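You operate a simulated robot arm through the tools that you are given. There is no shell and no other tool.

Carry out the task below with a simulated robot arm. There is one attempt and no reset: what you move stays moved.

## Task
Brush glaze over the middle of the chocolate cake's top with the orange brush.
Fine: lift the lid off the white pot first; brush back in its cup, lid on again. Set down upright: orange brush. A coat counts when it lies all over at full strength: go over it till it gets no stronger.

The check looks at the end state, three seconds after you hand in, the way a careful person would. Anything else that was tipped, shoved, dropped, spilled or broken makes it a failure. A push-on lid holds only when it is set on centred and level and pressed home; a screw cap is set on level and turned clockwise until tight.

## Robot
A 6-joint arm with a two-finger parallel gripper, fixed in place. Base frame: the origin is at the foot of the arm, x ahead of it, y to its left, z up; the work surface is at about z = 0. Readings come in mm, degrees, newtons and seconds.
With the tool pointing down near the work surface it reaches from about 140 to 580 mm from the base axis. Its first joint turns from -66.0 to 66.0 degrees. Payload 2.1 kg.
The TCP is the grasp point between the finger pads, 30 mm short of the fingertips. In the tool frame z runs along the fingers and y along their closing line. Largest opening 94 mm; finger width 28, thickness 10; the body of the gripper, 50 by 96 mm, starts 55 mm behind the TCP.
Orientation is that of the tool frame in the base frame, as a unit quaternion [w, x, y, z]. With the fingers straight down and closing along the base's y, the tool's x points along the base's -x, its y along +y and its z along -z.

## Interface
- The arm moves only by the tool step_arm. Its argument "increments" is a list of rows, each a list of 3 entries, a list of its own where there are three numbers: the shift along the tool's x, y, z in mm, then the turn, a rotation vector about the tool's x, y, z in degrees, then the gripper command, from -1 (shut) to 1 (fully open), values between in proportion. In form: [[[x, y, z], [wx, wy, wz], hand], ...]. A call has 1 to 20 rows; each row shifts and turns the commanded pose from where the row before left it, along the tool's axes as they then stand. A row lasts 0.2 s, in which the tool goes at most 50 mm and 8.6 degrees; a call with a longer step from one row to the next is refused whole, and so is a gripper value outside its range. A pose out of reach is approached as far as the arm can. The call stops where the force on the tool passes 60 N (or 10 N more than at its start, if that is more) or the arm is blocked; 0.2 s more then pass. The fingers move at their own pace (about 72 mm/s each) and stop on an object; they squeeze with about 37 N. The grip force told is the motor's: it shows also when the fingers shut on nothing. Time passes only in rows, and 0.2 s behind the last, so rows that do not move let the fingers close. It gives the time, the measured TCP pose, the force on the tool (base axes), the opening and the grip force at its end, in the units of the frame above (readings bear some noise), with the torque about the TCP (base axes, N m) and any sound that the robot's microphone picked up.
- Cameras (640 x 400 px; columns grow to the right, rows downward): "scene" is fixed at [42.7, -360.1, 496.6]; the picture's right is [0.88, -0.48, 0.00], its down [-0.23, -0.41, -0.88] and it looks along [0.43, 0.77, -0.47] (base axes); focal length 214 px, centre (320, 200). "wrist" rides on the gripper at [76, 14, -102] in the tool frame; the picture's right is [-0.18, 0.98, 0.00], its down [-0.75, -0.14, -0.64] and it looks along [-0.63, -0.12, 0.77] (tool axes); focal length 243 px, centre (320, 200). There is no depth. A picture from a camera that has moved, and an enlarged one, comes with that camera's place and axes in the base frame and with its lens.
- capture(camera): a new picture of that camera. It takes no simulated time.
- inspect(camera, box): a new picture of the part [left, top, right, bottom] of that camera's present view, enlarged. It takes no simulated time.
- finish_job(): hands the job in; it is judged then, once.

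Nothing tells you positions but the pictures and the camera data. Unless the task says otherwise, let go and move clear before handing in.

The tools are called after "Call:" by a JSON object that holds its "method" and its "body". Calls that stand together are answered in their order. step_arm: Moves the arm, as the interface text tells. Its arguments: {"type":"object","properties":{"increments":{"type":"array"}},"required":["increments"]} The other tools are called the same way: capture (camera) takes a picture; inspect (camera, box) takes an enlarged picture of a part of a camera's view; finish_job () hands the job in.

At the start:

```text
time_s: 0.0
ee_pos: [282.4, -37.0, 469.0]
ee_rot: [-0.001, 0.0, 1.0, 0.0]
ft_force: [0.2, -0.8, 0.0]
moment: [0.01, -0.02, 0.01]
width: 94.1
finger_force: 0.0
```

scene: 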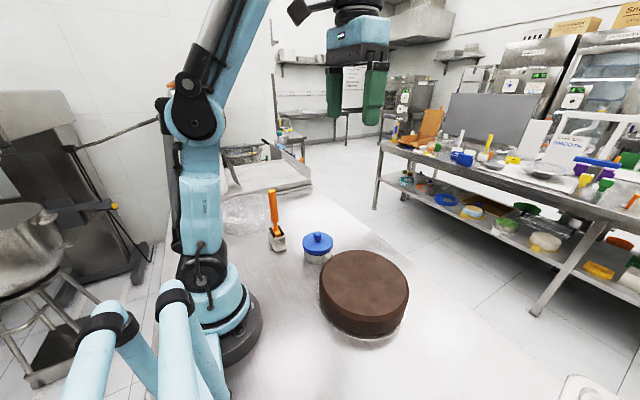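
wrist: 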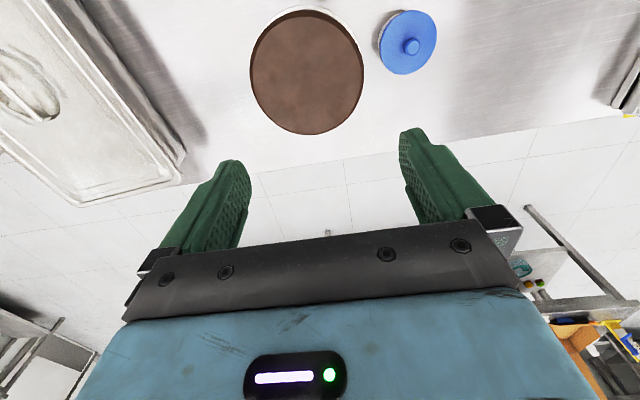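

I see a chocolate cake, a white pot with a blue knobbed lid, and an orange brush standing in a cup. I'll zoom in on each before moving.

Call:
{"method": "inspect", "body": {"camera": "scene", "box": [240, 170, 360, 270]}}

Call:
{"method": "inspect", "body": {"camera": "scene", "box": [290, 220, 430, 350]}}

Call:
{"method": "inspect", "body": {"camera": "wrist", "box": [220, 0, 460, 150]}}

```text
4.00 times, centred on (300, 220) of scene
camera zoom: at [42.7, -360.1, 496.6], right [0.88, -0.48, 0.0], down [-0.23, -0.41, -0.88], along [0.43, 0.77, -0.47], focal length 858 px, centre (400, 120)
```

zoom: 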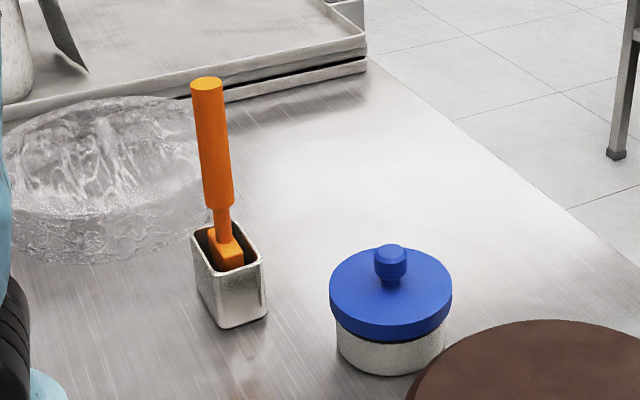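

```text
3.08 times, centred on (360, 285) of scene
camera zoom: at [42.7, -360.1, 496.6], right [0.88, -0.48, 0.0], down [-0.23, -0.41, -0.88], along [0.43, 0.77, -0.47], focal length 660 px, centre (197, -62)
```

zoom: 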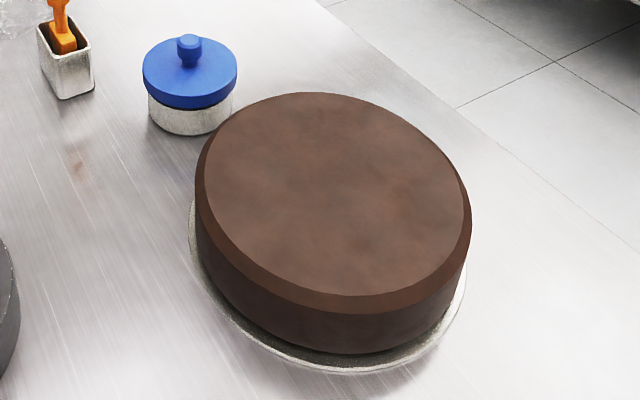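

```text
2.67 times, centred on (340, 75) of wrist
camera zoom: at [206.9, -24.3, 572.3], right [0.18, 0.98, 0.0], down [0.75, -0.14, 0.64], along [0.63, -0.12, -0.77], focal length 647 px, centre (267, 533)
```

zoom: 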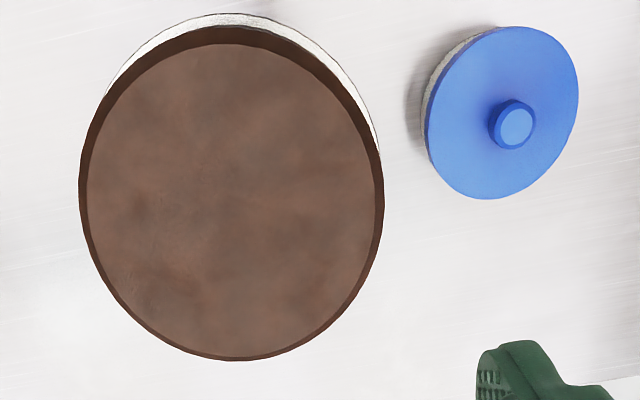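

The cake is at about (329, -75), with its top near z 69. The lid's knob is at about (300, 116) with its top near z 96, and the brush cup is near (202, 225). I'll move above the pot for a closer look.

Call:
{"method": "step_arm", "body": {"increments": [[[-3, 25.5, 36.5], [0, 0, 0], 1], [[-3, 25.5, 36.5], [0, 0, 0], 1], [[-3, 25.5, 36.5], [0, 0, 0], 1], [[-3, 25.5, 36.5], [0, 0, 0], 1], [[-3, 25.5, 36.5], [0, 0, 0], 1], [[-3, 25.5, 36.5], [0, 0, 0], 1], [[0, 0, 0], [0, 0, 0], 1]]}}

Call:
{"method": "capture", "body": {"camera": "wrist"}}

Call:
{"method": "capture", "body": {"camera": "scene"}}

```text
time_s: 1.6
ee_pos: [298.8, 114.5, 248.8]
ee_rot: [0.0, -0.001, 1.0, 0.001]
ft_force: [-0.4, 0.9, 0.1]
moment: [0.01, 0.0, 0.01]
width: 93.8
finger_force: 0.0
```

```text
taken
camera wrist: at [225.0, 129.0, 352.3], right [0.18, 0.98, 0.0], down [0.75, -0.14, 0.64], along [0.63, -0.12, -0.77], focal length 243 px, centre (320, 200)
```

wrist: 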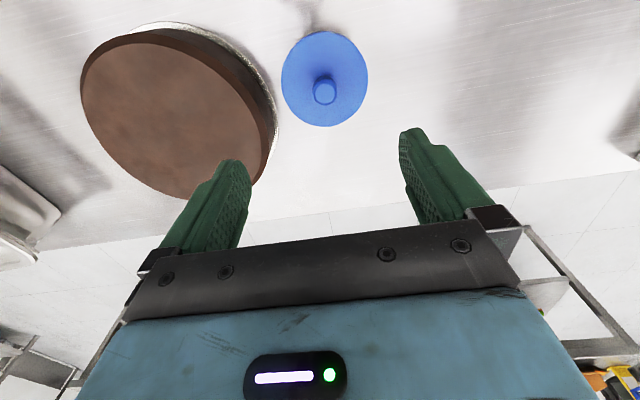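

```text
taken
```

scene: 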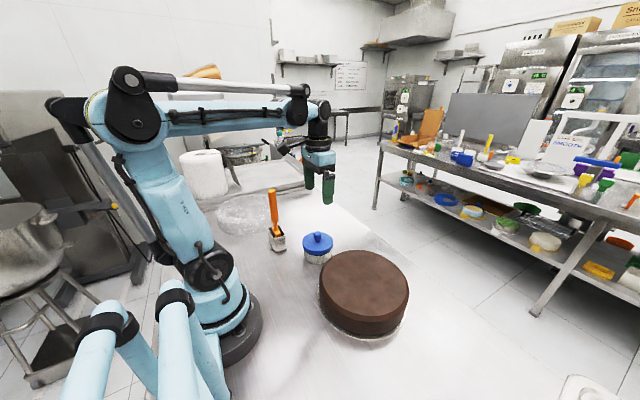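

The lid is ahead of and below the gripper. I'll enlarge it to fix its position.

Call:
{"method": "inspect", "body": {"camera": "wrist", "box": [260, 20, 390, 140]}}

Call:
{"method": "inspect", "body": {"camera": "scene", "box": [290, 220, 350, 275]}}

Call:
{"method": "inspect", "body": {"camera": "scene", "box": [250, 180, 310, 260]}}

```text
3.33 times, centred on (325, 80) of wrist
camera zoom: at [225.0, 129.0, 352.3], right [0.18, 0.98, 0.0], down [0.75, -0.14, 0.64], along [0.63, -0.12, -0.77], focal length 809 px, centre (303, 600)
```

zoom: 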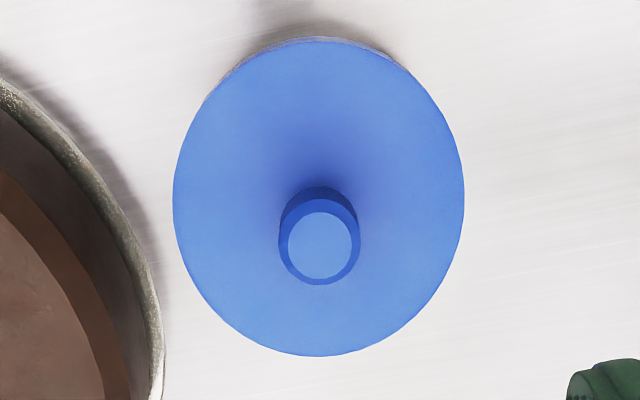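

```text
7.27 times, centred on (320, 248) of scene
camera zoom: at [42.7, -360.1, 496.6], right [0.88, -0.48, 0.0], down [-0.23, -0.41, -0.88], along [0.43, 0.77, -0.47], focal length 1560 px, centre (320, -146)
```

zoom: 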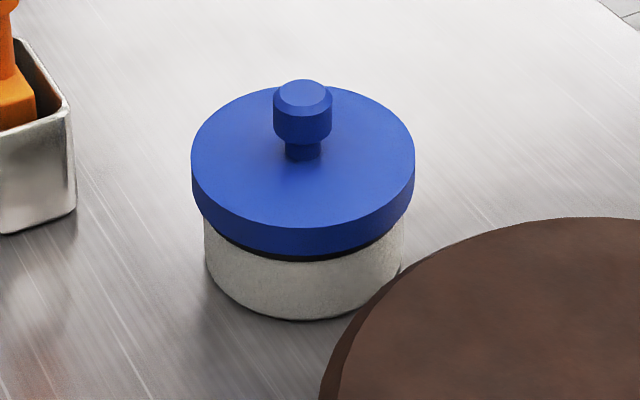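

```text
5.00 times, centred on (280, 220) of scene
camera zoom: at [42.7, -360.1, 496.6], right [0.88, -0.48, 0.0], down [-0.23, -0.41, -0.88], along [0.43, 0.77, -0.47], focal length 1072 px, centre (520, 100)
```

zoom: 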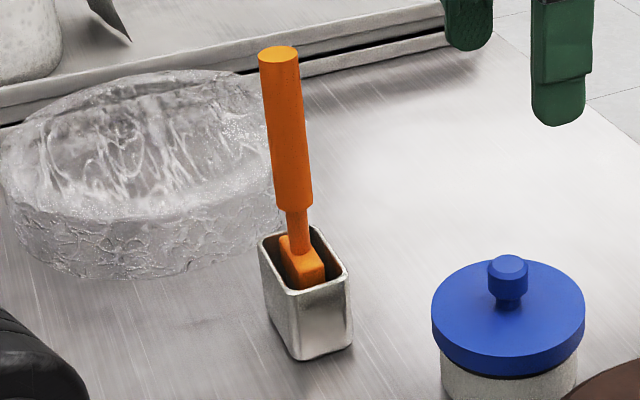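

The knob head is near (300.5, 120.6), with its top at about z 88 and the lid surface at about z 58. I'll come down with open fingers around the knob and stop with the tips just above the lid.

Call:
{"method": "step_arm", "body": {"increments": [[[-1.7, 6.1, 25], [0, 0, 0], 1], [[0, 0, 35], [0, 0, 0], 1], [[0, 0, 35], [0, 0, 0], 1], [[0, 0, 30], [0, 0, 0], 1], [[0, 0, 20], [0, 0, 0], 1], [[0, 0, 10], [0, 0, 0], 1], [[0, 0, 0], [0, 0, 0], 1]]}}

Call:
{"method": "capture", "body": {"camera": "wrist"}}

Call:
{"method": "inspect", "body": {"camera": "scene", "box": [270, 190, 370, 275]}}

```text
time_s: 3.2
ee_pos: [302.4, 120.7, 94.3]
ee_rot: [0.0, -0.001, 1.0, 0.0]
ft_force: [-0.5, -0.4, -0.9]
moment: [0.01, 0.0, 0.01]
width: 94.0
finger_force: 0.1
```

```text
taken
camera wrist: at [226.5, 134.7, 198.1], right [0.18, 0.98, 0.0], down [0.75, -0.14, 0.64], along [0.63, -0.12, -0.77], focal length 243 px, centre (320, 200)
```

wrist: 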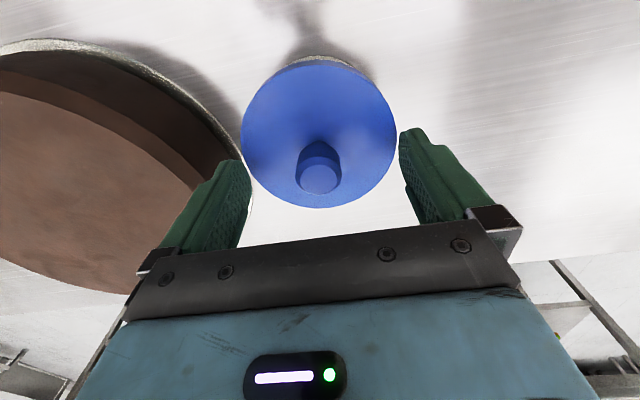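

```text
4.71 times, centred on (320, 232) of scene
camera zoom: at [42.7, -360.1, 496.6], right [0.88, -0.48, 0.0], down [-0.23, -0.41, -0.88], along [0.43, 0.77, -0.47], focal length 1009 px, centre (320, 47)
```

zoom: 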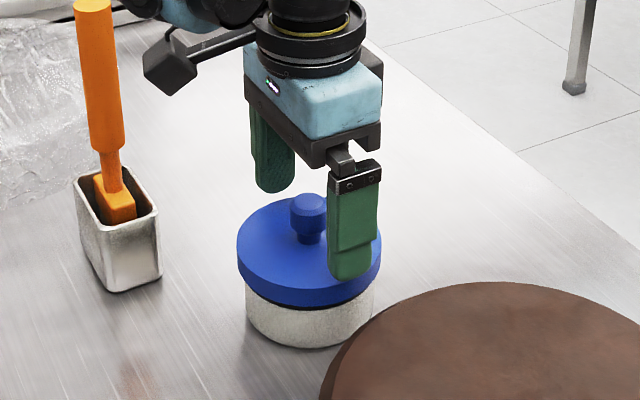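

The knob sits between the fingers within about 1 mm. I'll lower slightly and close on it.

Call:
{"method": "step_arm", "body": {"increments": [[[0, -0.5, 2], [0, 0, 0], 1], [[0, 0, 0], [0, 0, 0], -0.3], [[0, 0, 0], [0, 0, 0], -1], [[0, 0, 0], [0, 0, 0], -1], [[0, 0, 0], [0, 0, 0], -1], [[0, 0, 0], [0, 0, 0], -1], [[0, 0, 0], [0, 0, 0], -1]]}}

Call:
{"method": "inspect", "body": {"camera": "scene", "box": [270, 190, 370, 275]}}

```text
time_s: 4.8
ee_pos: [301.6, 120.2, 92.5]
ee_rot: [0.0, 0.0, 1.0, 0.001]
ft_force: [0.3, -2.2, 1.1]
moment: [0.05, 0.03, 0.03]
width: 22.4
finger_force: 36.4
```

```text
4.71 times, centred on (320, 232) of scene
camera zoom: at [42.7, -360.1, 496.6], right [0.88, -0.48, 0.0], down [-0.23, -0.41, -0.88], along [0.43, 0.77, -0.47], focal length 1009 px, centre (320, 47)
```

zoom: 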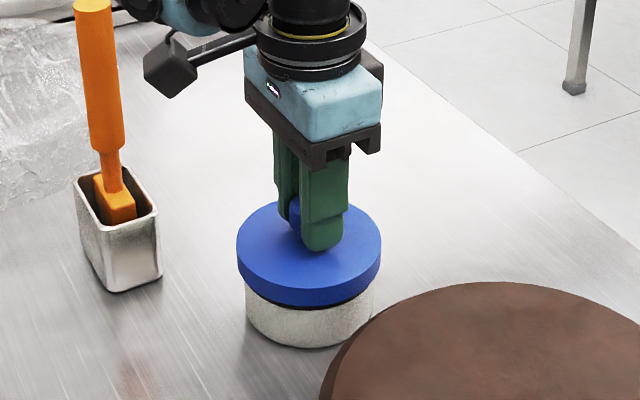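

I have hold of the knob at 22 mm wide. Next I'll lift straight up slowly and watch the force.

Call:
{"method": "step_arm", "body": {"increments": [[[0, 0, -2], [0, 0, 0], -1], [[0, 0, -2], [0, 0, 0], -1], [[0, 0, -3], [0, 0, 0], -1], [[0, 0, -4], [0, 0, 0], -1], [[0, 0, -5], [0, 0, 0], -1]]}}

Call:
{"method": "inspect", "body": {"camera": "scene", "box": [270, 190, 370, 275]}}

```text
time_s: 6.0
ee_pos: [302.2, 120.2, 109.4]
ee_rot: [0.0, 0.001, 1.0, 0.0]
ft_force: [0.3, -0.9, -0.3]
moment: [0.01, 0.01, 0.0]
width: 22.6
finger_force: 37.1
```

```text
4.71 times, centred on (320, 232) of scene
camera zoom: at [42.7, -360.1, 496.6], right [0.88, -0.48, 0.0], down [-0.23, -0.41, -0.88], along [0.43, 0.77, -0.47], focal length 1009 px, centre (320, 47)
```

zoom: 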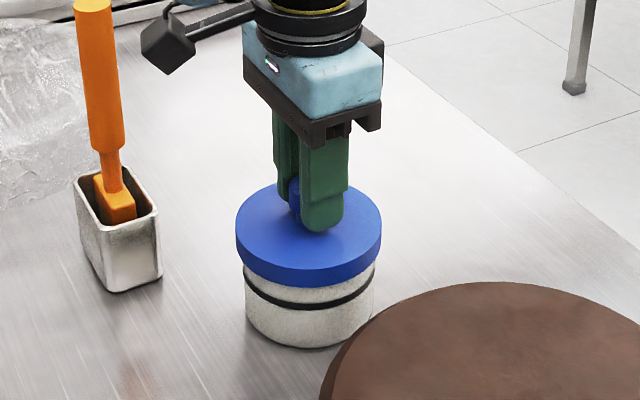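

The lid came off and the pot stayed put. I'll lift it higher to check its underside, then take it to a clear spot near (430, 190).

Call:
{"method": "step_arm", "body": {"increments": [[[0, 0, -30], [0, 0, 0], -1], [[0, 0, -40], [0, 0, 0], -1], [[-30, 15, -10], [0, 0, 0], -1], [[-35, 18, 0], [0, 0, 0], -1], [[-35, 20, 0], [0, 0, 0], -1], [[-28, 17, 0], [0, 0, 0], -1], [[0, 0, 0], [0, 0, 0], -1]]}}

Call:
{"method": "capture", "body": {"camera": "scene"}}

Call:
{"method": "capture", "body": {"camera": "wrist"}}

```text
time_s: 7.6
ee_pos: [430.5, 190.6, 189.2]
ee_rot: [0.0, -0.001, 1.0, 0.0]
ft_force: [0.1, 1.1, -0.8]
moment: [0.03, 0.0, -0.01]
width: 22.3
finger_force: 37.1
```

```text
taken
```

scene: 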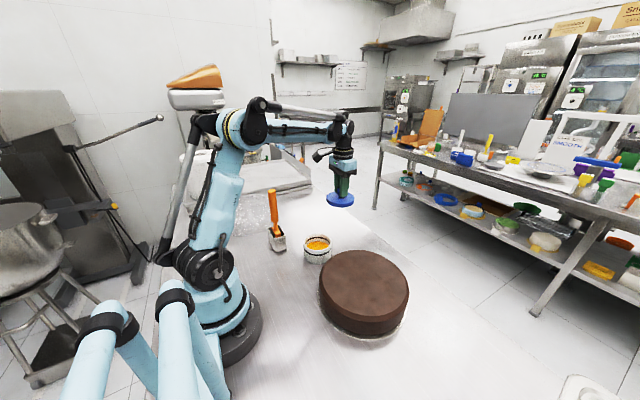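

```text
taken
camera wrist: at [355.5, 204.8, 292.2], right [0.18, 0.98, 0.0], down [0.75, -0.14, 0.64], along [0.63, -0.12, -0.77], focal length 243 px, centre (320, 200)
```

wrist: 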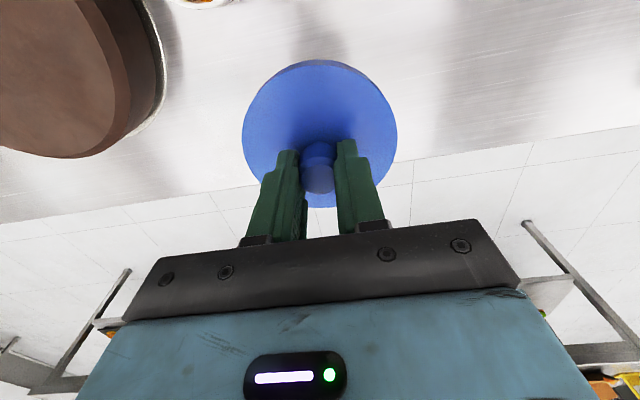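

The pot is open with orange glaze inside. I'll zoom in on the lid and the pot before setting the lid down.

Call:
{"method": "inspect", "body": {"camera": "scene", "box": [300, 130, 380, 215]}}

Call:
{"method": "inspect", "body": {"camera": "scene", "box": [250, 180, 350, 275]}}

```text
4.71 times, centred on (340, 172) of scene
camera zoom: at [42.7, -360.1, 496.6], right [0.88, -0.48, 0.0], down [-0.23, -0.41, -0.88], along [0.43, 0.77, -0.47], focal length 1009 px, centre (226, 329)
```

zoom: 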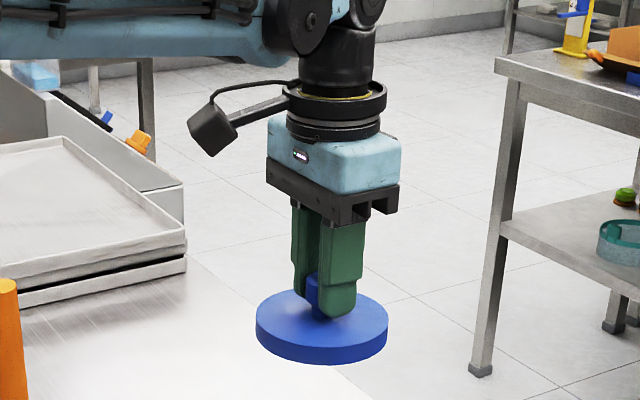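

```text
4.21 times, centred on (300, 228) of scene
camera zoom: at [42.7, -360.1, 496.6], right [0.88, -0.48, 0.0], down [-0.23, -0.41, -0.88], along [0.43, 0.77, -0.47], focal length 903 px, centre (404, 84)
```

zoom: 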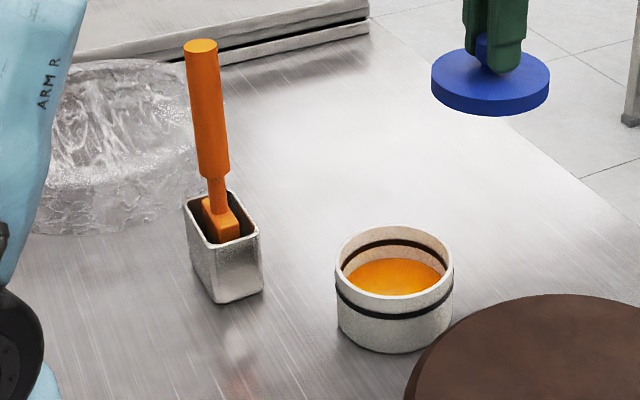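

The lid hangs level. I'll lower it over the clear table, with smaller steps near contact.

Call:
{"method": "step_arm", "body": {"increments": [[[0, 0, 40], [0, 0, 0], -1], [[0, 0, 40], [0, 0, 0], -1], [[0, 0, 30], [0, 0, 0], -1], [[0, 0, 15], [0, 0, 0], -1], [[0, 0, 5], [0, 0, 0], -1], [[0, 0, 0], [0, 0, 0], -1]]}}

Call:
{"method": "inspect", "body": {"camera": "scene", "box": [310, 150, 390, 235]}}

```text
time_s: 9.0
ee_pos: [430.0, 191.0, 59.6]
ee_rot: [0.0, 0.001, 1.0, 0.001]
ft_force: [-1.1, 0.5, -0.3]
moment: [0.02, -0.01, -0.02]
width: 22.2
finger_force: 36.3
```

```text
4.71 times, centred on (350, 192) of scene
camera zoom: at [42.7, -360.1, 496.6], right [0.88, -0.48, 0.0], down [-0.23, -0.41, -0.88], along [0.43, 0.77, -0.47], focal length 1009 px, centre (179, 235)
```

zoom: 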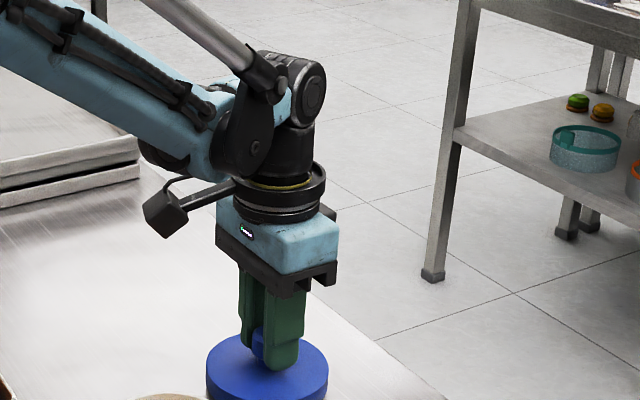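

Call:
{"method": "step_arm", "body": {"increments": [[[0, 0, 3], [0, 0, 0], -1], [[0, 0, 2], [0, 0, 0], -1], [[0, 0, 2], [0, 0, 0], -1], [[0, 0, 1], [0, 0, 0], -1]]}}

Call:
{"method": "inspect", "body": {"camera": "scene", "box": [310, 180, 390, 265]}}

```text
time_s: 10.0
ee_pos: [429.3, 190.3, 53.3]
ee_rot: [0.001, -0.001, 1.0, 0.0]
ft_force: [-0.4, 2.1, 35.6]
moment: [-0.33, 0.09, -0.03]
width: 22.0
finger_force: 37.1
```

```text
4.71 times, centred on (350, 222) of scene
camera zoom: at [42.5, -360.2, 496.6], right [0.88, -0.48, 0.0], down [-0.23, -0.41, -0.88], along [0.43, 0.77, -0.47], focal length 1009 px, centre (179, 94)
```

zoom: 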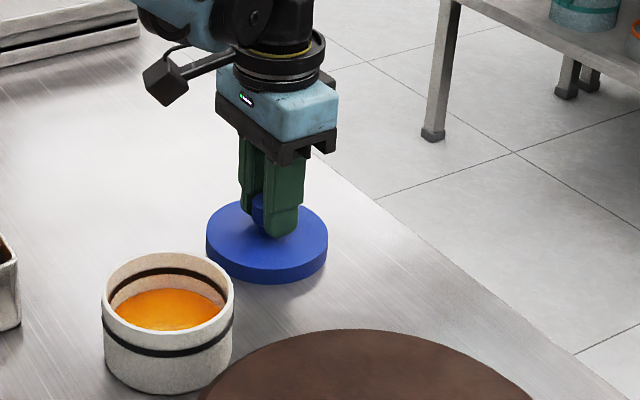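

The lid is on the table with firm contact. I'll ease off about 1 mm, open, and rise clear.

Call:
{"method": "step_arm", "body": {"increments": [[[0, 0, -1], [0, 0, 0], -1], [[0, 0, 0], [0, 0, 0], -0.2], [[0, 0, 0], [0, 0, 0], 0.5], [[0, 0, 0], [0, 0, 0], 1], [[0, 0, 0], [0, 0, 0], 1], [[0, 0, -15], [0, 0, 0], 1], [[0, 0, -40], [0, 0, 0], 1], [[0, 0, -45], [0, 0, 0], 1], [[0, 0, -45], [0, 0, 0], 1], [[0, 0, -45], [0, 0, 0], 1], [[0, 0, -45], [0, 0, 0], 1], [[0, 0, 0], [0, 0, 0], 1]]}}

Call:
{"method": "capture", "body": {"camera": "wrist"}}

Call:
{"method": "capture", "body": {"camera": "scene"}}

```text
time_s: 12.6
ee_pos: [429.8, 189.3, 286.2]
ee_rot: [0.0, 0.0, 1.0, 0.0]
ft_force: [0.6, -0.4, 0.4]
moment: [-0.02, 0.01, -0.02]
width: 93.9
finger_force: 0.2
```

```text
taken
camera wrist: at [354.2, 204.0, 390.6], right [0.18, 0.98, 0.0], down [0.75, -0.14, 0.64], along [0.63, -0.12, -0.77], focal length 243 px, centre (320, 200)
```

wrist: 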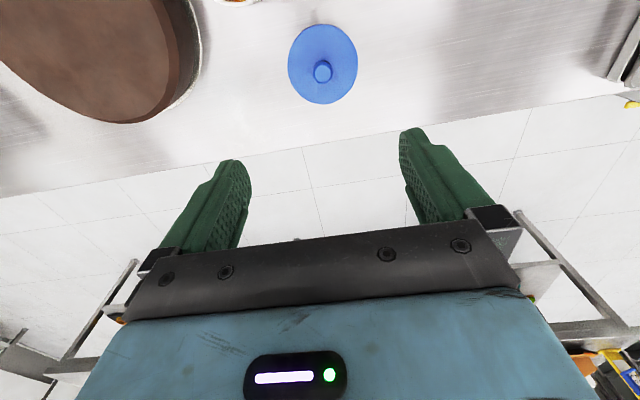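

```text
taken
```

scene: 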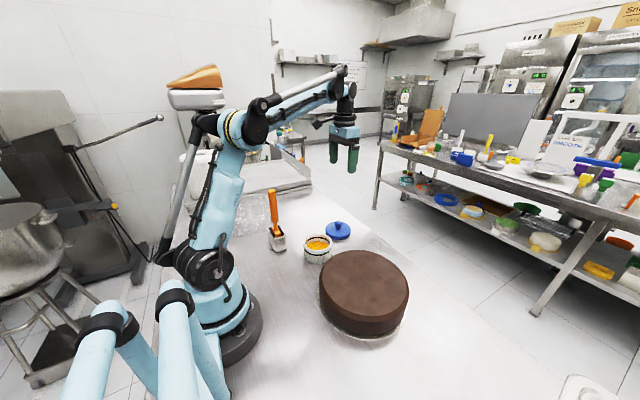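

The lid rests upright on the table. Now I'll move above the brush, staying high, to look down at it.

Call:
{"method": "step_arm", "body": {"increments": [[[30, 5, -30], [0, 0, 0], 1], [[40, 5, -20], [0, 0, 0], 1], [[40, 7, 0], [0, 0, 0], 1], [[40, 7, 0], [0, 0, 0], 1], [[40, 7, 0], [0, 0, 0], 1], [[40, 8, 0], [0, 0, 0], 1], [[0, 0, 0], [0, 0, 0], 1], [[0, 0, 0], [0, 0, 0], 1]]}}

Call:
{"method": "capture", "body": {"camera": "wrist"}}

Call:
{"method": "capture", "body": {"camera": "scene"}}

```text
time_s: 14.4
ee_pos: [197.6, 229.4, 337.9]
ee_rot: [0.0, 0.0, 1.0, 0.0]
ft_force: [0.3, 0.4, -0.4]
moment: [0.02, 0.0, 0.02]
width: 93.7
finger_force: 0.0
```

```text
taken
camera wrist: at [123.3, 243.8, 440.7], right [0.18, 0.98, 0.0], down [0.75, -0.14, 0.64], along [0.63, -0.12, -0.77], focal length 243 px, centre (320, 200)
```

wrist: 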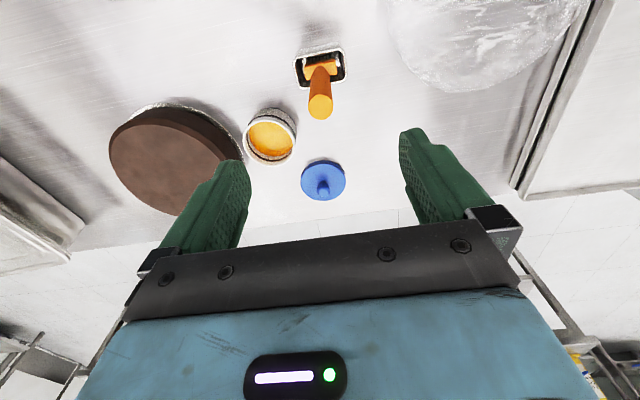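

```text
taken
```

scene: 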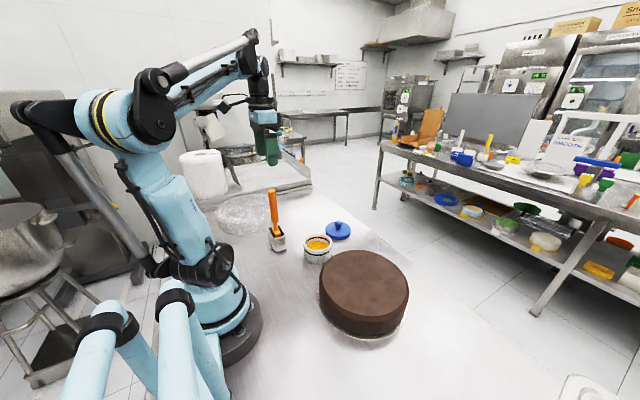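

Call:
{"method": "inspect", "body": {"camera": "wrist", "box": [270, 30, 370, 130]}}

Call:
{"method": "inspect", "body": {"camera": "scene", "box": [250, 180, 310, 260]}}

Call:
{"method": "inspect", "body": {"camera": "wrist", "box": [230, 90, 310, 180]}}

```text
4.00 times, centred on (320, 80) of wrist
camera zoom: at [123.3, 243.8, 440.7], right [0.18, 0.98, 0.0], down [0.75, -0.14, 0.64], along [0.63, -0.12, -0.77], focal length 970 px, centre (320, 680)
```

zoom: 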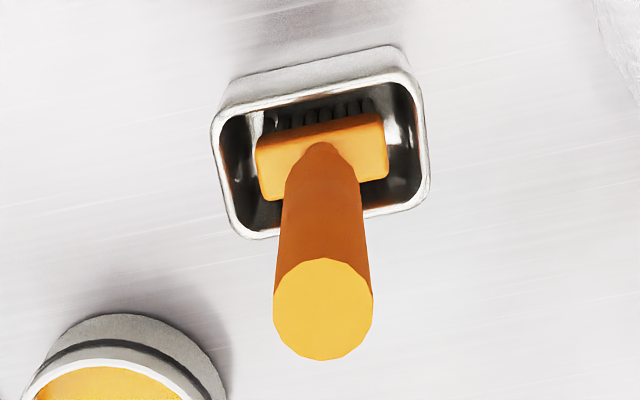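

```text
5.00 times, centred on (280, 220) of scene
camera zoom: at [42.6, -360.1, 496.6], right [0.88, -0.48, 0.0], down [-0.23, -0.41, -0.88], along [0.43, 0.77, -0.47], focal length 1072 px, centre (520, 100)
```

zoom: 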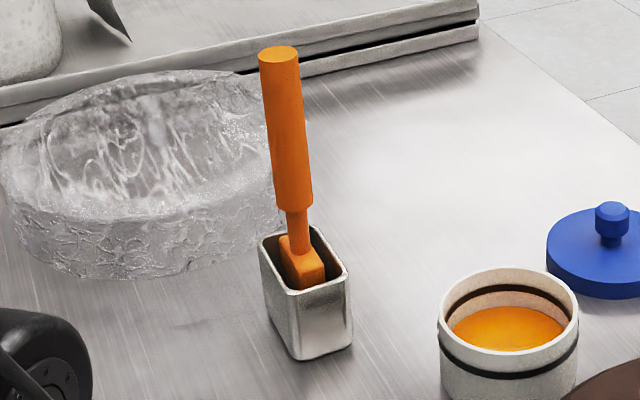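

```text
4.44 times, centred on (270, 135) of wrist
camera zoom: at [123.3, 243.8, 440.7], right [0.18, 0.98, 0.0], down [0.75, -0.14, 0.64], along [0.63, -0.12, -0.77], focal length 1078 px, centre (542, 489)
```

zoom: 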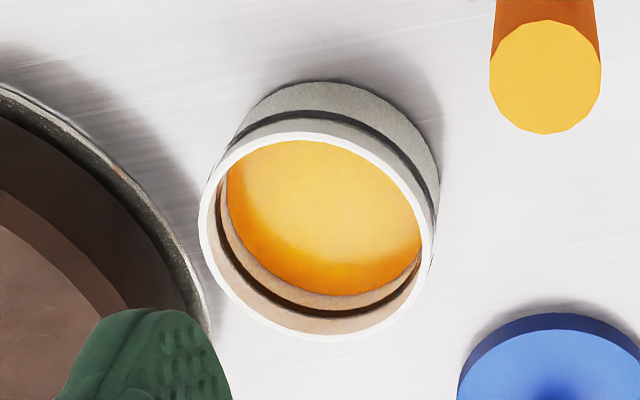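

The handle top is at about (199.4, 230.5, 214) and the brush stands vertical. I'll descend around the handle to TCP z of about 180 with the fingers open, then check the centring.

Call:
{"method": "step_arm", "body": {"increments": [[[0, 0.8, 40], [0, 0, 0], 1], [[0, 0, 40], [0, 0, 0], 1], [[0, 0, 40], [0, 0, 0], 1], [[0, 0, 25], [0, 0, 0], 1], [[0, 0, 13], [0, 0, 0], 1], [[0, 0, 0], [0, 0, 0], 1]]}}

Call:
{"method": "capture", "body": {"camera": "wrist"}}

Call:
{"method": "inspect", "body": {"camera": "scene", "box": [240, 160, 320, 260]}}

```text
time_s: 15.8
ee_pos: [199.4, 230.1, 178.7]
ee_rot: [0.0, -0.001, 1.0, 0.0]
ft_force: [0.3, 0.7, -0.2]
moment: [-0.01, -0.01, 0.0]
width: 94.0
finger_force: 0.0
```

```text
taken
camera wrist: at [123.9, 244.1, 282.0], right [0.18, 0.98, 0.0], down [0.75, -0.14, 0.64], along [0.63, -0.12, -0.77], focal length 243 px, centre (320, 200)
```

wrist: 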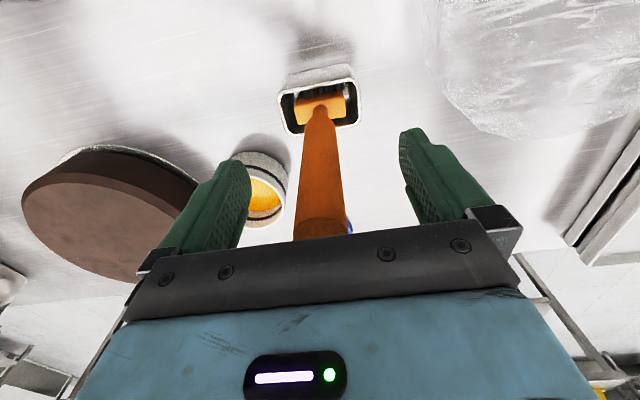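

```text
4.00 times, centred on (280, 210) of scene
camera zoom: at [42.7, -360.1, 496.6], right [0.88, -0.48, 0.0], down [-0.23, -0.41, -0.88], along [0.43, 0.77, -0.47], focal length 858 px, centre (480, 160)
```

zoom: 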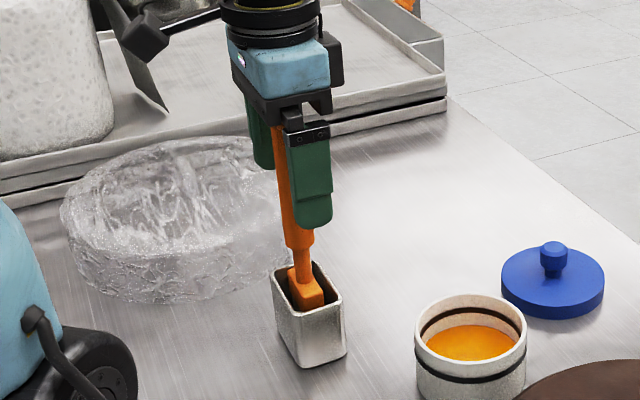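

The handle is centred between the fingers. I'll keep a reference view of the brush in its cup, then close.

Call:
{"method": "inspect", "body": {"camera": "wrist", "box": [260, 50, 380, 150]}}

Call:
{"method": "step_arm", "body": {"increments": [[[0, 0, 0], [0, 0, 0], -0.3], [[0, 0, 0], [0, 0, 0], -1], [[0, 0, 0], [0, 0, 0], -1], [[0, 0, 0], [0, 0, 0], -1], [[0, 0, 0], [0, 0, 0], -1], [[0, 0, 0], [0, 0, 0], -1]]}}

Call:
{"method": "inspect", "body": {"camera": "wrist", "box": [260, 50, 380, 150]}}

```text
4.00 times, centred on (320, 100) of wrist
camera zoom: at [123.9, 244.1, 282.0], right [0.18, 0.98, 0.0], down [0.75, -0.14, 0.64], along [0.63, -0.12, -0.77], focal length 970 px, centre (320, 600)
```

zoom: 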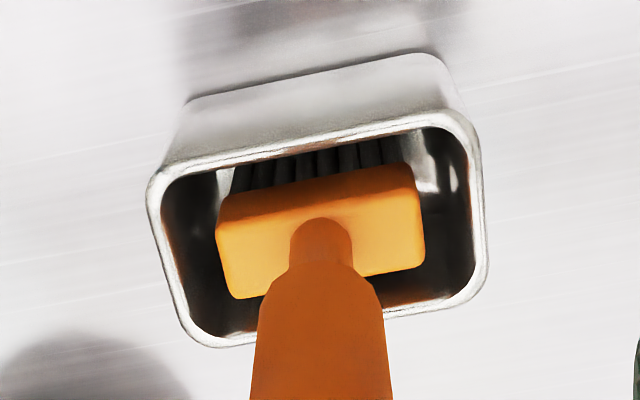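

```text
time_s: 17.2
ee_pos: [198.6, 230.4, 178.0]
ee_rot: [0.0, 0.0, 1.0, 0.0]
ft_force: [0.8, 0.0, 0.8]
moment: [-0.01, 0.01, 0.01]
width: 23.3
finger_force: 37.1
```

```text
4.00 times, centred on (320, 100) of wrist
camera zoom: at [123.9, 244.1, 282.3], right [0.18, 0.98, 0.0], down [0.75, -0.14, 0.64], along [0.63, -0.12, -0.77], focal length 970 px, centre (320, 600)
```

zoom: 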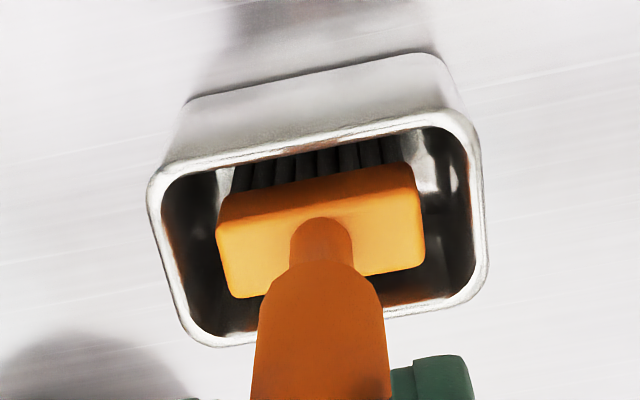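

The brush is gripped and hasn't shifted in the cup. I'll lift it straight up out of the cup and look at its full length.

Call:
{"method": "step_arm", "body": {"increments": [[[0, 0, -10], [0, 0, 0], -1], [[0, 0, -20], [0, 0, 0], -1], [[0, 0, -30], [0, 0, 0], -1], [[0, 0, -30], [0, 0, 0], -1], [[0, 0, -10], [0, 0, 0], -1], [[0, 0, 0], [0, 0, 0], -1]]}}

Call:
{"method": "inspect", "body": {"camera": "scene", "box": [240, 150, 350, 270]}}

Call:
{"method": "inspect", "body": {"camera": "wrist", "box": [250, 50, 390, 170]}}

```text
time_s: 18.6
ee_pos: [198.3, 230.4, 279.8]
ee_rot: [0.0, 0.0, 1.0, 0.0]
ft_force: [0.1, -0.7, -1.2]
moment: [-0.01, -0.02, 0.01]
width: 23.3
finger_force: 37.2
```

```text
3.33 times, centred on (295, 210) of scene
camera zoom: at [42.7, -360.1, 496.6], right [0.88, -0.48, 0.0], down [-0.23, -0.41, -0.88], along [0.43, 0.77, -0.47], focal length 715 px, centre (403, 167)
```

zoom: 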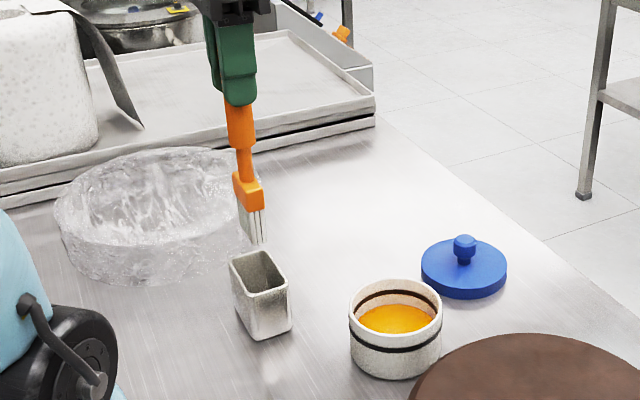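

```text
3.33 times, centred on (320, 110) of wrist
camera zoom: at [124.0, 244.3, 382.6], right [0.18, 0.98, 0.0], down [0.75, -0.14, 0.64], along [0.63, -0.12, -0.77], focal length 809 px, centre (320, 500)
```

zoom: 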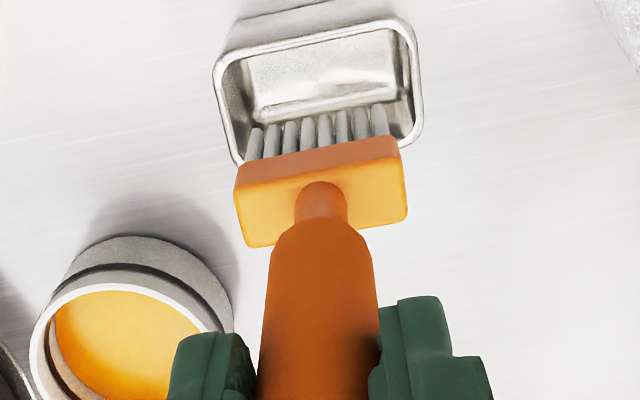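

The brush is out, with its bristle tips about 177 mm below the TCP. Next I'll go over the pot's centre and lower partway for a check.

Call:
{"method": "step_arm", "body": {"increments": [[[-25.5, -27.4, 0], [0, 0, 0], -1], [[-25.5, -27.5, 0], [0, 0, 0], -1], [[-25.5, -27.4, 0], [0, 0, 0], -1], [[-25.5, -27.5, 0], [0, 0, 0], -1], [[0, 0, 0], [0, 0, 0], -1], [[0, 0, 25], [0, 0, 0], -1], [[0, 0, 15], [0, 0, 0], -1], [[0, 0, 0], [0, 0, 0], -1]]}}

Call:
{"method": "inspect", "body": {"camera": "scene", "box": [270, 170, 370, 275]}}

Call:
{"method": "inspect", "body": {"camera": "wrist", "box": [240, 30, 400, 150]}}

```text
time_s: 20.4
ee_pos: [302.2, 120.1, 239.4]
ee_rot: [0.0, 0.0, 1.0, 0.0]
ft_force: [0.6, 0.0, 0.0]
moment: [-0.01, -0.03, -0.02]
width: 23.3
finger_force: 37.2
```

```text
3.81 times, centred on (320, 222) of scene
camera zoom: at [42.7, -360.1, 496.6], right [0.88, -0.48, 0.0], down [-0.23, -0.41, -0.88], along [0.43, 0.77, -0.47], focal length 817 px, centre (320, 114)
```

zoom: 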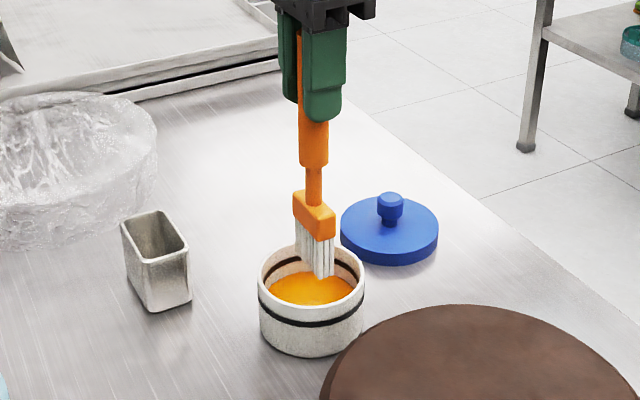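

```text
3.33 times, centred on (320, 90) of wrist
camera zoom: at [226.6, 134.1, 342.0], right [0.18, 0.98, 0.0], down [0.75, -0.14, 0.64], along [0.63, -0.12, -0.77], focal length 809 px, centre (320, 567)
```

zoom: 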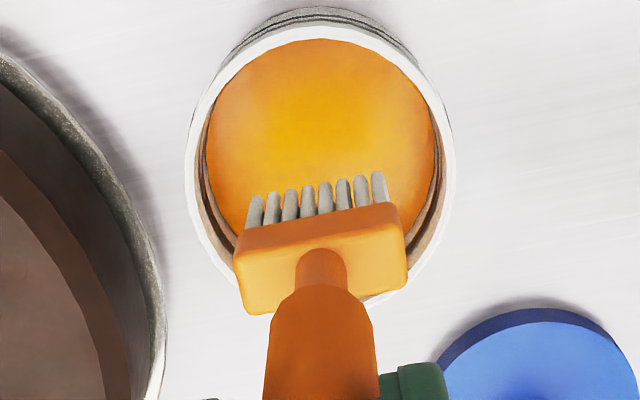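

The brush hangs centred over the pot. I'll lower it into the glaze and watch the force.

Call:
{"method": "step_arm", "body": {"increments": [[[0, 0, 20], [0, 0, 0], -1], [[0, 0, 15], [0, 0, 0], -1], [[0, 0, 4], [0, 0, 0], -1], [[0, 0, 0], [0, 0, 0], -1]]}}

Call:
{"method": "inspect", "body": {"camera": "scene", "box": [270, 190, 370, 275]}}

Call:
{"method": "inspect", "body": {"camera": "wrist", "box": [240, 30, 400, 150]}}

```text
time_s: 21.4
ee_pos: [301.3, 119.8, 200.5]
ee_rot: [-0.001, 0.0, 1.0, 0.0]
ft_force: [0.2, 0.2, -1.0]
moment: [0.02, 0.0, 0.01]
width: 23.3
finger_force: 36.6
```

```text
4.71 times, centred on (320, 232) of scene
camera zoom: at [42.7, -360.1, 496.6], right [0.88, -0.48, 0.0], down [-0.23, -0.41, -0.88], along [0.43, 0.77, -0.47], focal length 1009 px, centre (320, 47)
```

zoom: 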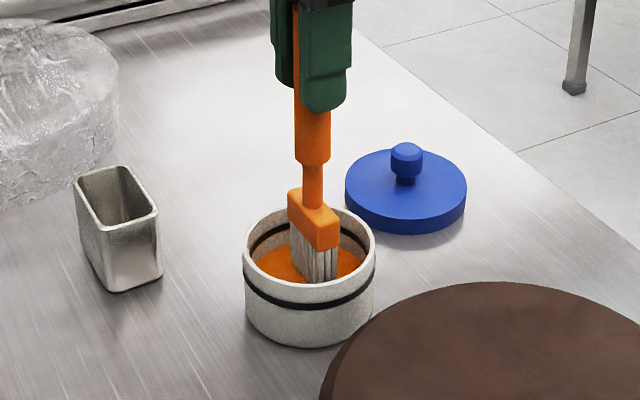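

```text
3.33 times, centred on (320, 90) of wrist
camera zoom: at [226.9, 134.1, 303.2], right [0.18, 0.98, 0.0], down [0.75, -0.14, 0.64], along [0.63, -0.12, -0.77], focal length 809 px, centre (320, 567)
```

zoom: 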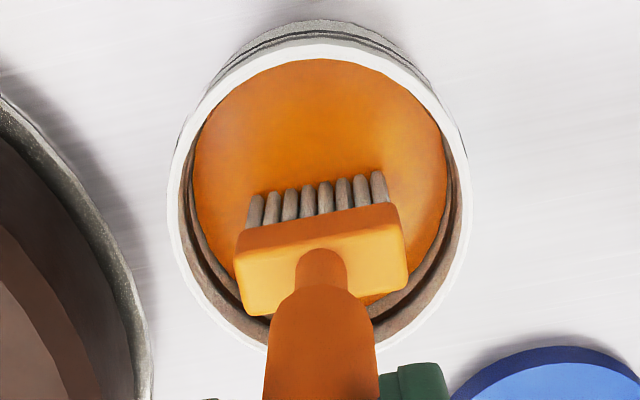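

The bristles look just above or at the glaze surface. I'll lower further in small steps.

Call:
{"method": "step_arm", "body": {"increments": [[[0, 0, 4], [0, 0, 0], -1], [[0, 0, 4], [0, 0, 0], -1], [[0, 0, 0], [0, 0, 0], -1]]}}

Call:
{"method": "inspect", "body": {"camera": "scene", "box": [290, 210, 350, 265]}}

Call:
{"method": "inspect", "body": {"camera": "wrist", "box": [240, 30, 400, 150]}}

```text
time_s: 22.2
ee_pos: [302.1, 120.4, 191.5]
ee_rot: [0.0, -0.001, 1.0, 0.0]
ft_force: [0.0, -0.1, -1.0]
moment: [-0.02, -0.03, -0.02]
width: 23.1
finger_force: 36.9
```

```text
7.27 times, centred on (320, 238) of scene
camera zoom: at [42.7, -360.1, 496.6], right [0.88, -0.48, 0.0], down [-0.23, -0.41, -0.88], along [0.43, 0.77, -0.47], focal length 1560 px, centre (320, -73)
```

zoom: 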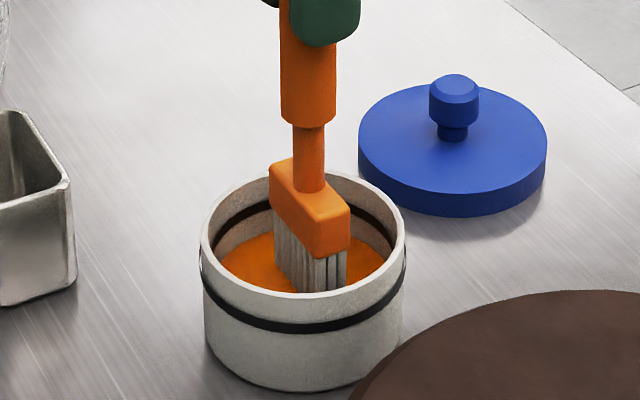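

```text
3.33 times, centred on (320, 90) of wrist
camera zoom: at [226.7, 134.1, 295.2], right [0.18, 0.98, 0.0], down [0.75, -0.14, 0.64], along [0.63, -0.12, -0.77], focal length 809 px, centre (320, 567)
```

zoom: 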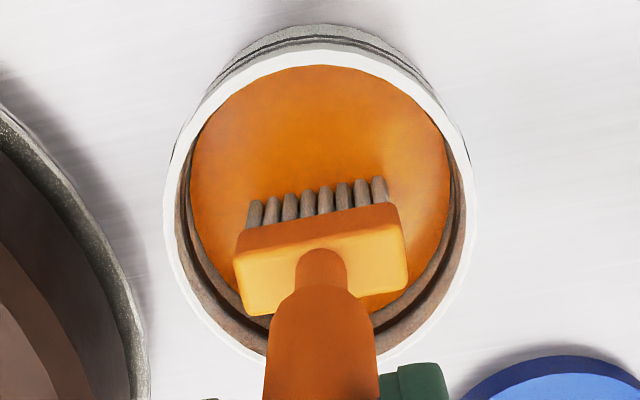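

The tips are now submerged a few millimetres. I'll dip about 4 mm deeper, then hold a moment.

Call:
{"method": "step_arm", "body": {"increments": [[[0, 0, 2], [0, 0, 0], -1], [[0, 0, 2], [0, 0, 0], -1], [[0, 0, 0], [0, 0, 0], -1]]}}

Call:
{"method": "inspect", "body": {"camera": "wrist", "box": [240, 30, 400, 150]}}

```text
time_s: 23.0
ee_pos: [300.8, 118.6, 188.3]
ee_rot: [0.0, 0.001, 1.0, 0.001]
ft_force: [-0.1, -0.4, -0.6]
moment: [0.01, 0.0, 0.05]
width: 23.0
finger_force: 37.0
```

```text
3.33 times, centred on (320, 90) of wrist
camera zoom: at [226.6, 134.0, 291.3], right [0.18, 0.98, 0.0], down [0.75, -0.14, 0.64], along [0.63, -0.12, -0.77], focal length 809 px, centre (320, 567)
```

zoom: 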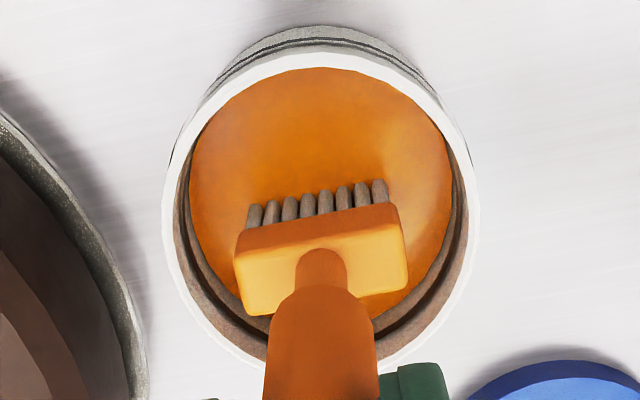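

The bristles are well submerged. I'll raise the brush slowly, pause above the pot to let it drip, and look at it.

Call:
{"method": "step_arm", "body": {"increments": [[[0, 0, 0], [0, 0, 0], -1], [[0, 0, -5], [0, 0, 0], -1], [[0, 0, -10], [0, 0, 0], -1], [[0, 0, -15], [0, 0, 0], -1], [[0, 0, 0], [0, 0, 0], -1], [[0, 0, 0], [0, 0, 0], -1], [[0, 0, 0], [0, 0, 0], -1], [[0, 0, -15], [0, 0, 0], -1], [[0, 0, -15], [0, 0, 0], -1], [[0, 0, 0], [0, 0, 0], -1], [[0, 0, 0], [0, 0, 0], -1], [[0, 0, 0], [0, 0, 0], -1]]}}

Call:
{"method": "inspect", "body": {"camera": "scene", "box": [270, 170, 370, 275]}}

Call:
{"method": "inspect", "body": {"camera": "wrist", "box": [240, 30, 400, 150]}}

```text
time_s: 25.6
ee_pos: [301.5, 120.2, 248.9]
ee_rot: [0.0, 0.0, 1.0, 0.0]
ft_force: [0.3, -0.1, -0.4]
moment: [0.01, -0.01, 0.03]
width: 23.2
finger_force: 36.8
```

```text
3.81 times, centred on (320, 222) of scene
camera zoom: at [42.7, -360.1, 496.6], right [0.88, -0.48, 0.0], down [-0.23, -0.41, -0.88], along [0.43, 0.77, -0.47], focal length 817 px, centre (320, 114)
```

zoom: 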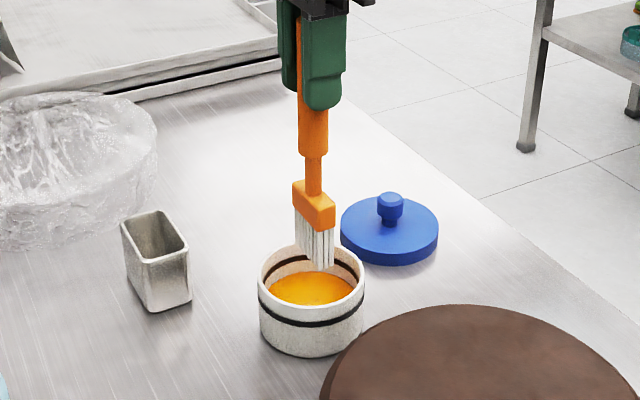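

```text
3.33 times, centred on (320, 90) of wrist
camera zoom: at [226.2, 134.0, 351.6], right [0.18, 0.98, 0.0], down [0.75, -0.14, 0.64], along [0.63, -0.12, -0.77], focal length 809 px, centre (320, 567)
```

zoom: 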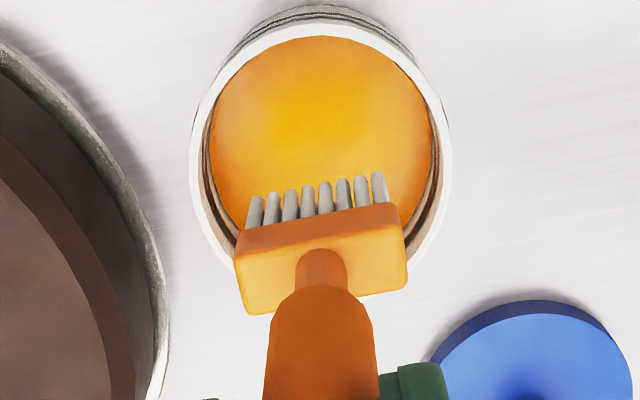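

The bristles still look pale, so I'll look closely at the tips to see whether they picked up glaze.

Call:
{"method": "inspect", "body": {"camera": "scene", "box": [300, 205, 340, 255]}}

Call:
{"method": "inspect", "body": {"camera": "wrist", "box": [290, 70, 360, 120]}}

```text
8.00 times, centred on (320, 230) of scene
camera zoom: at [42.7, -360.1, 496.6], right [0.88, -0.48, 0.0], down [-0.23, -0.41, -0.88], along [0.43, 0.77, -0.47], focal length 1716 px, centre (320, -40)
```

zoom: 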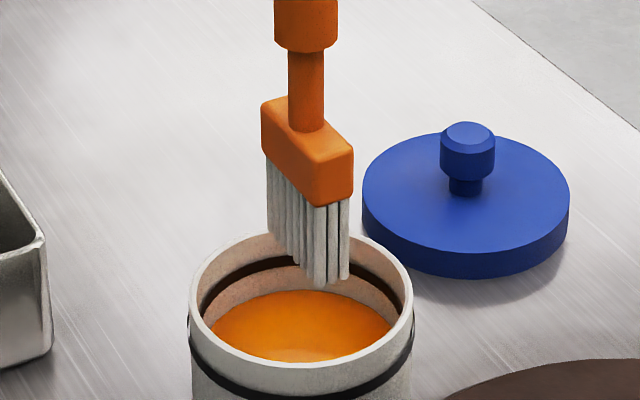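

```text
8.00 times, centred on (325, 95) of wrist
camera zoom: at [226.2, 134.0, 351.6], right [0.18, 0.98, 0.0], down [0.75, -0.14, 0.64], along [0.63, -0.12, -0.77], focal length 1941 px, centre (280, 1040)
```

zoom: 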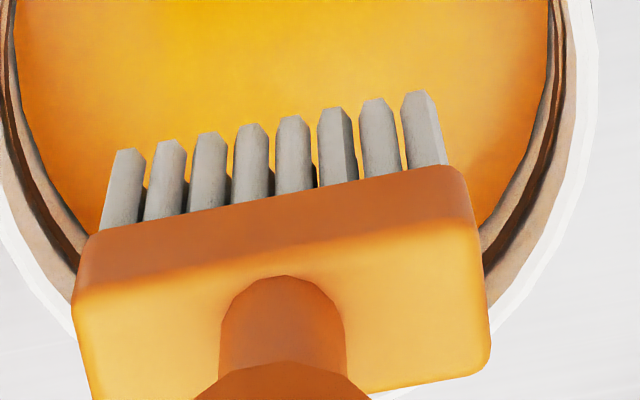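

The bristles were about 8 mm under but show no colour, so I'll dip deeper with a small swirl before judging. I'll watch the force for contact with the pot floor.

Call:
{"method": "step_arm", "body": {"increments": [[[0, 0, 25], [0, 0, 0], -1], [[0, 0, 25], [0, 0, 0], -1], [[0, 0, 10], [0, 0, 0], -1], [[0, 0, 2], [0, 0, 0], -1], [[0, 0, 1], [0, 0, 0], -1], [[0, 0, 1], [0, 0, 0], -1], [[0, 0, 0], [0, 0, 0], -1]]}}

Call:
{"method": "inspect", "body": {"camera": "wrist", "box": [240, 30, 400, 150]}}

Call:
{"method": "inspect", "body": {"camera": "scene", "box": [290, 210, 350, 265]}}

```text
time_s: 27.2
ee_pos: [301.7, 120.6, 184.0]
ee_rot: [0.0, 0.0, 1.0, 0.001]
ft_force: [-0.7, -0.3, -1.1]
moment: [-0.03, 0.01, -0.01]
width: 23.3
finger_force: 36.8
```

```text
3.33 times, centred on (320, 90) of wrist
camera zoom: at [226.8, 134.3, 286.9], right [0.18, 0.98, 0.0], down [0.75, -0.14, 0.64], along [0.63, -0.12, -0.77], focal length 809 px, centre (320, 567)
```

zoom: 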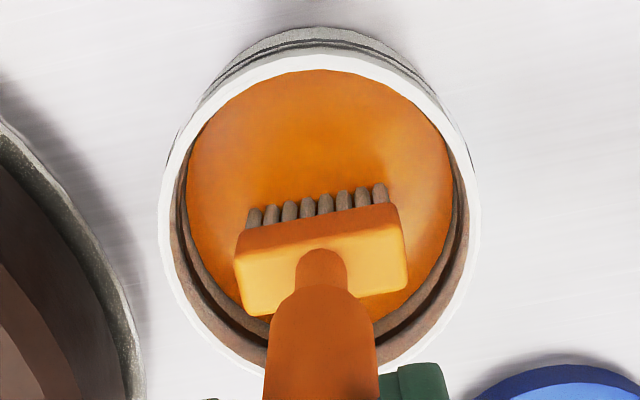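

```text
7.27 times, centred on (320, 238) of scene
camera zoom: at [42.7, -360.1, 496.6], right [0.88, -0.48, 0.0], down [-0.23, -0.41, -0.88], along [0.43, 0.77, -0.47], focal length 1560 px, centre (320, -73)
```

zoom: 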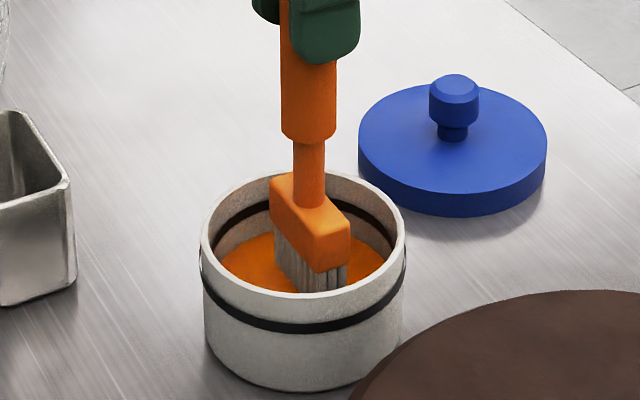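

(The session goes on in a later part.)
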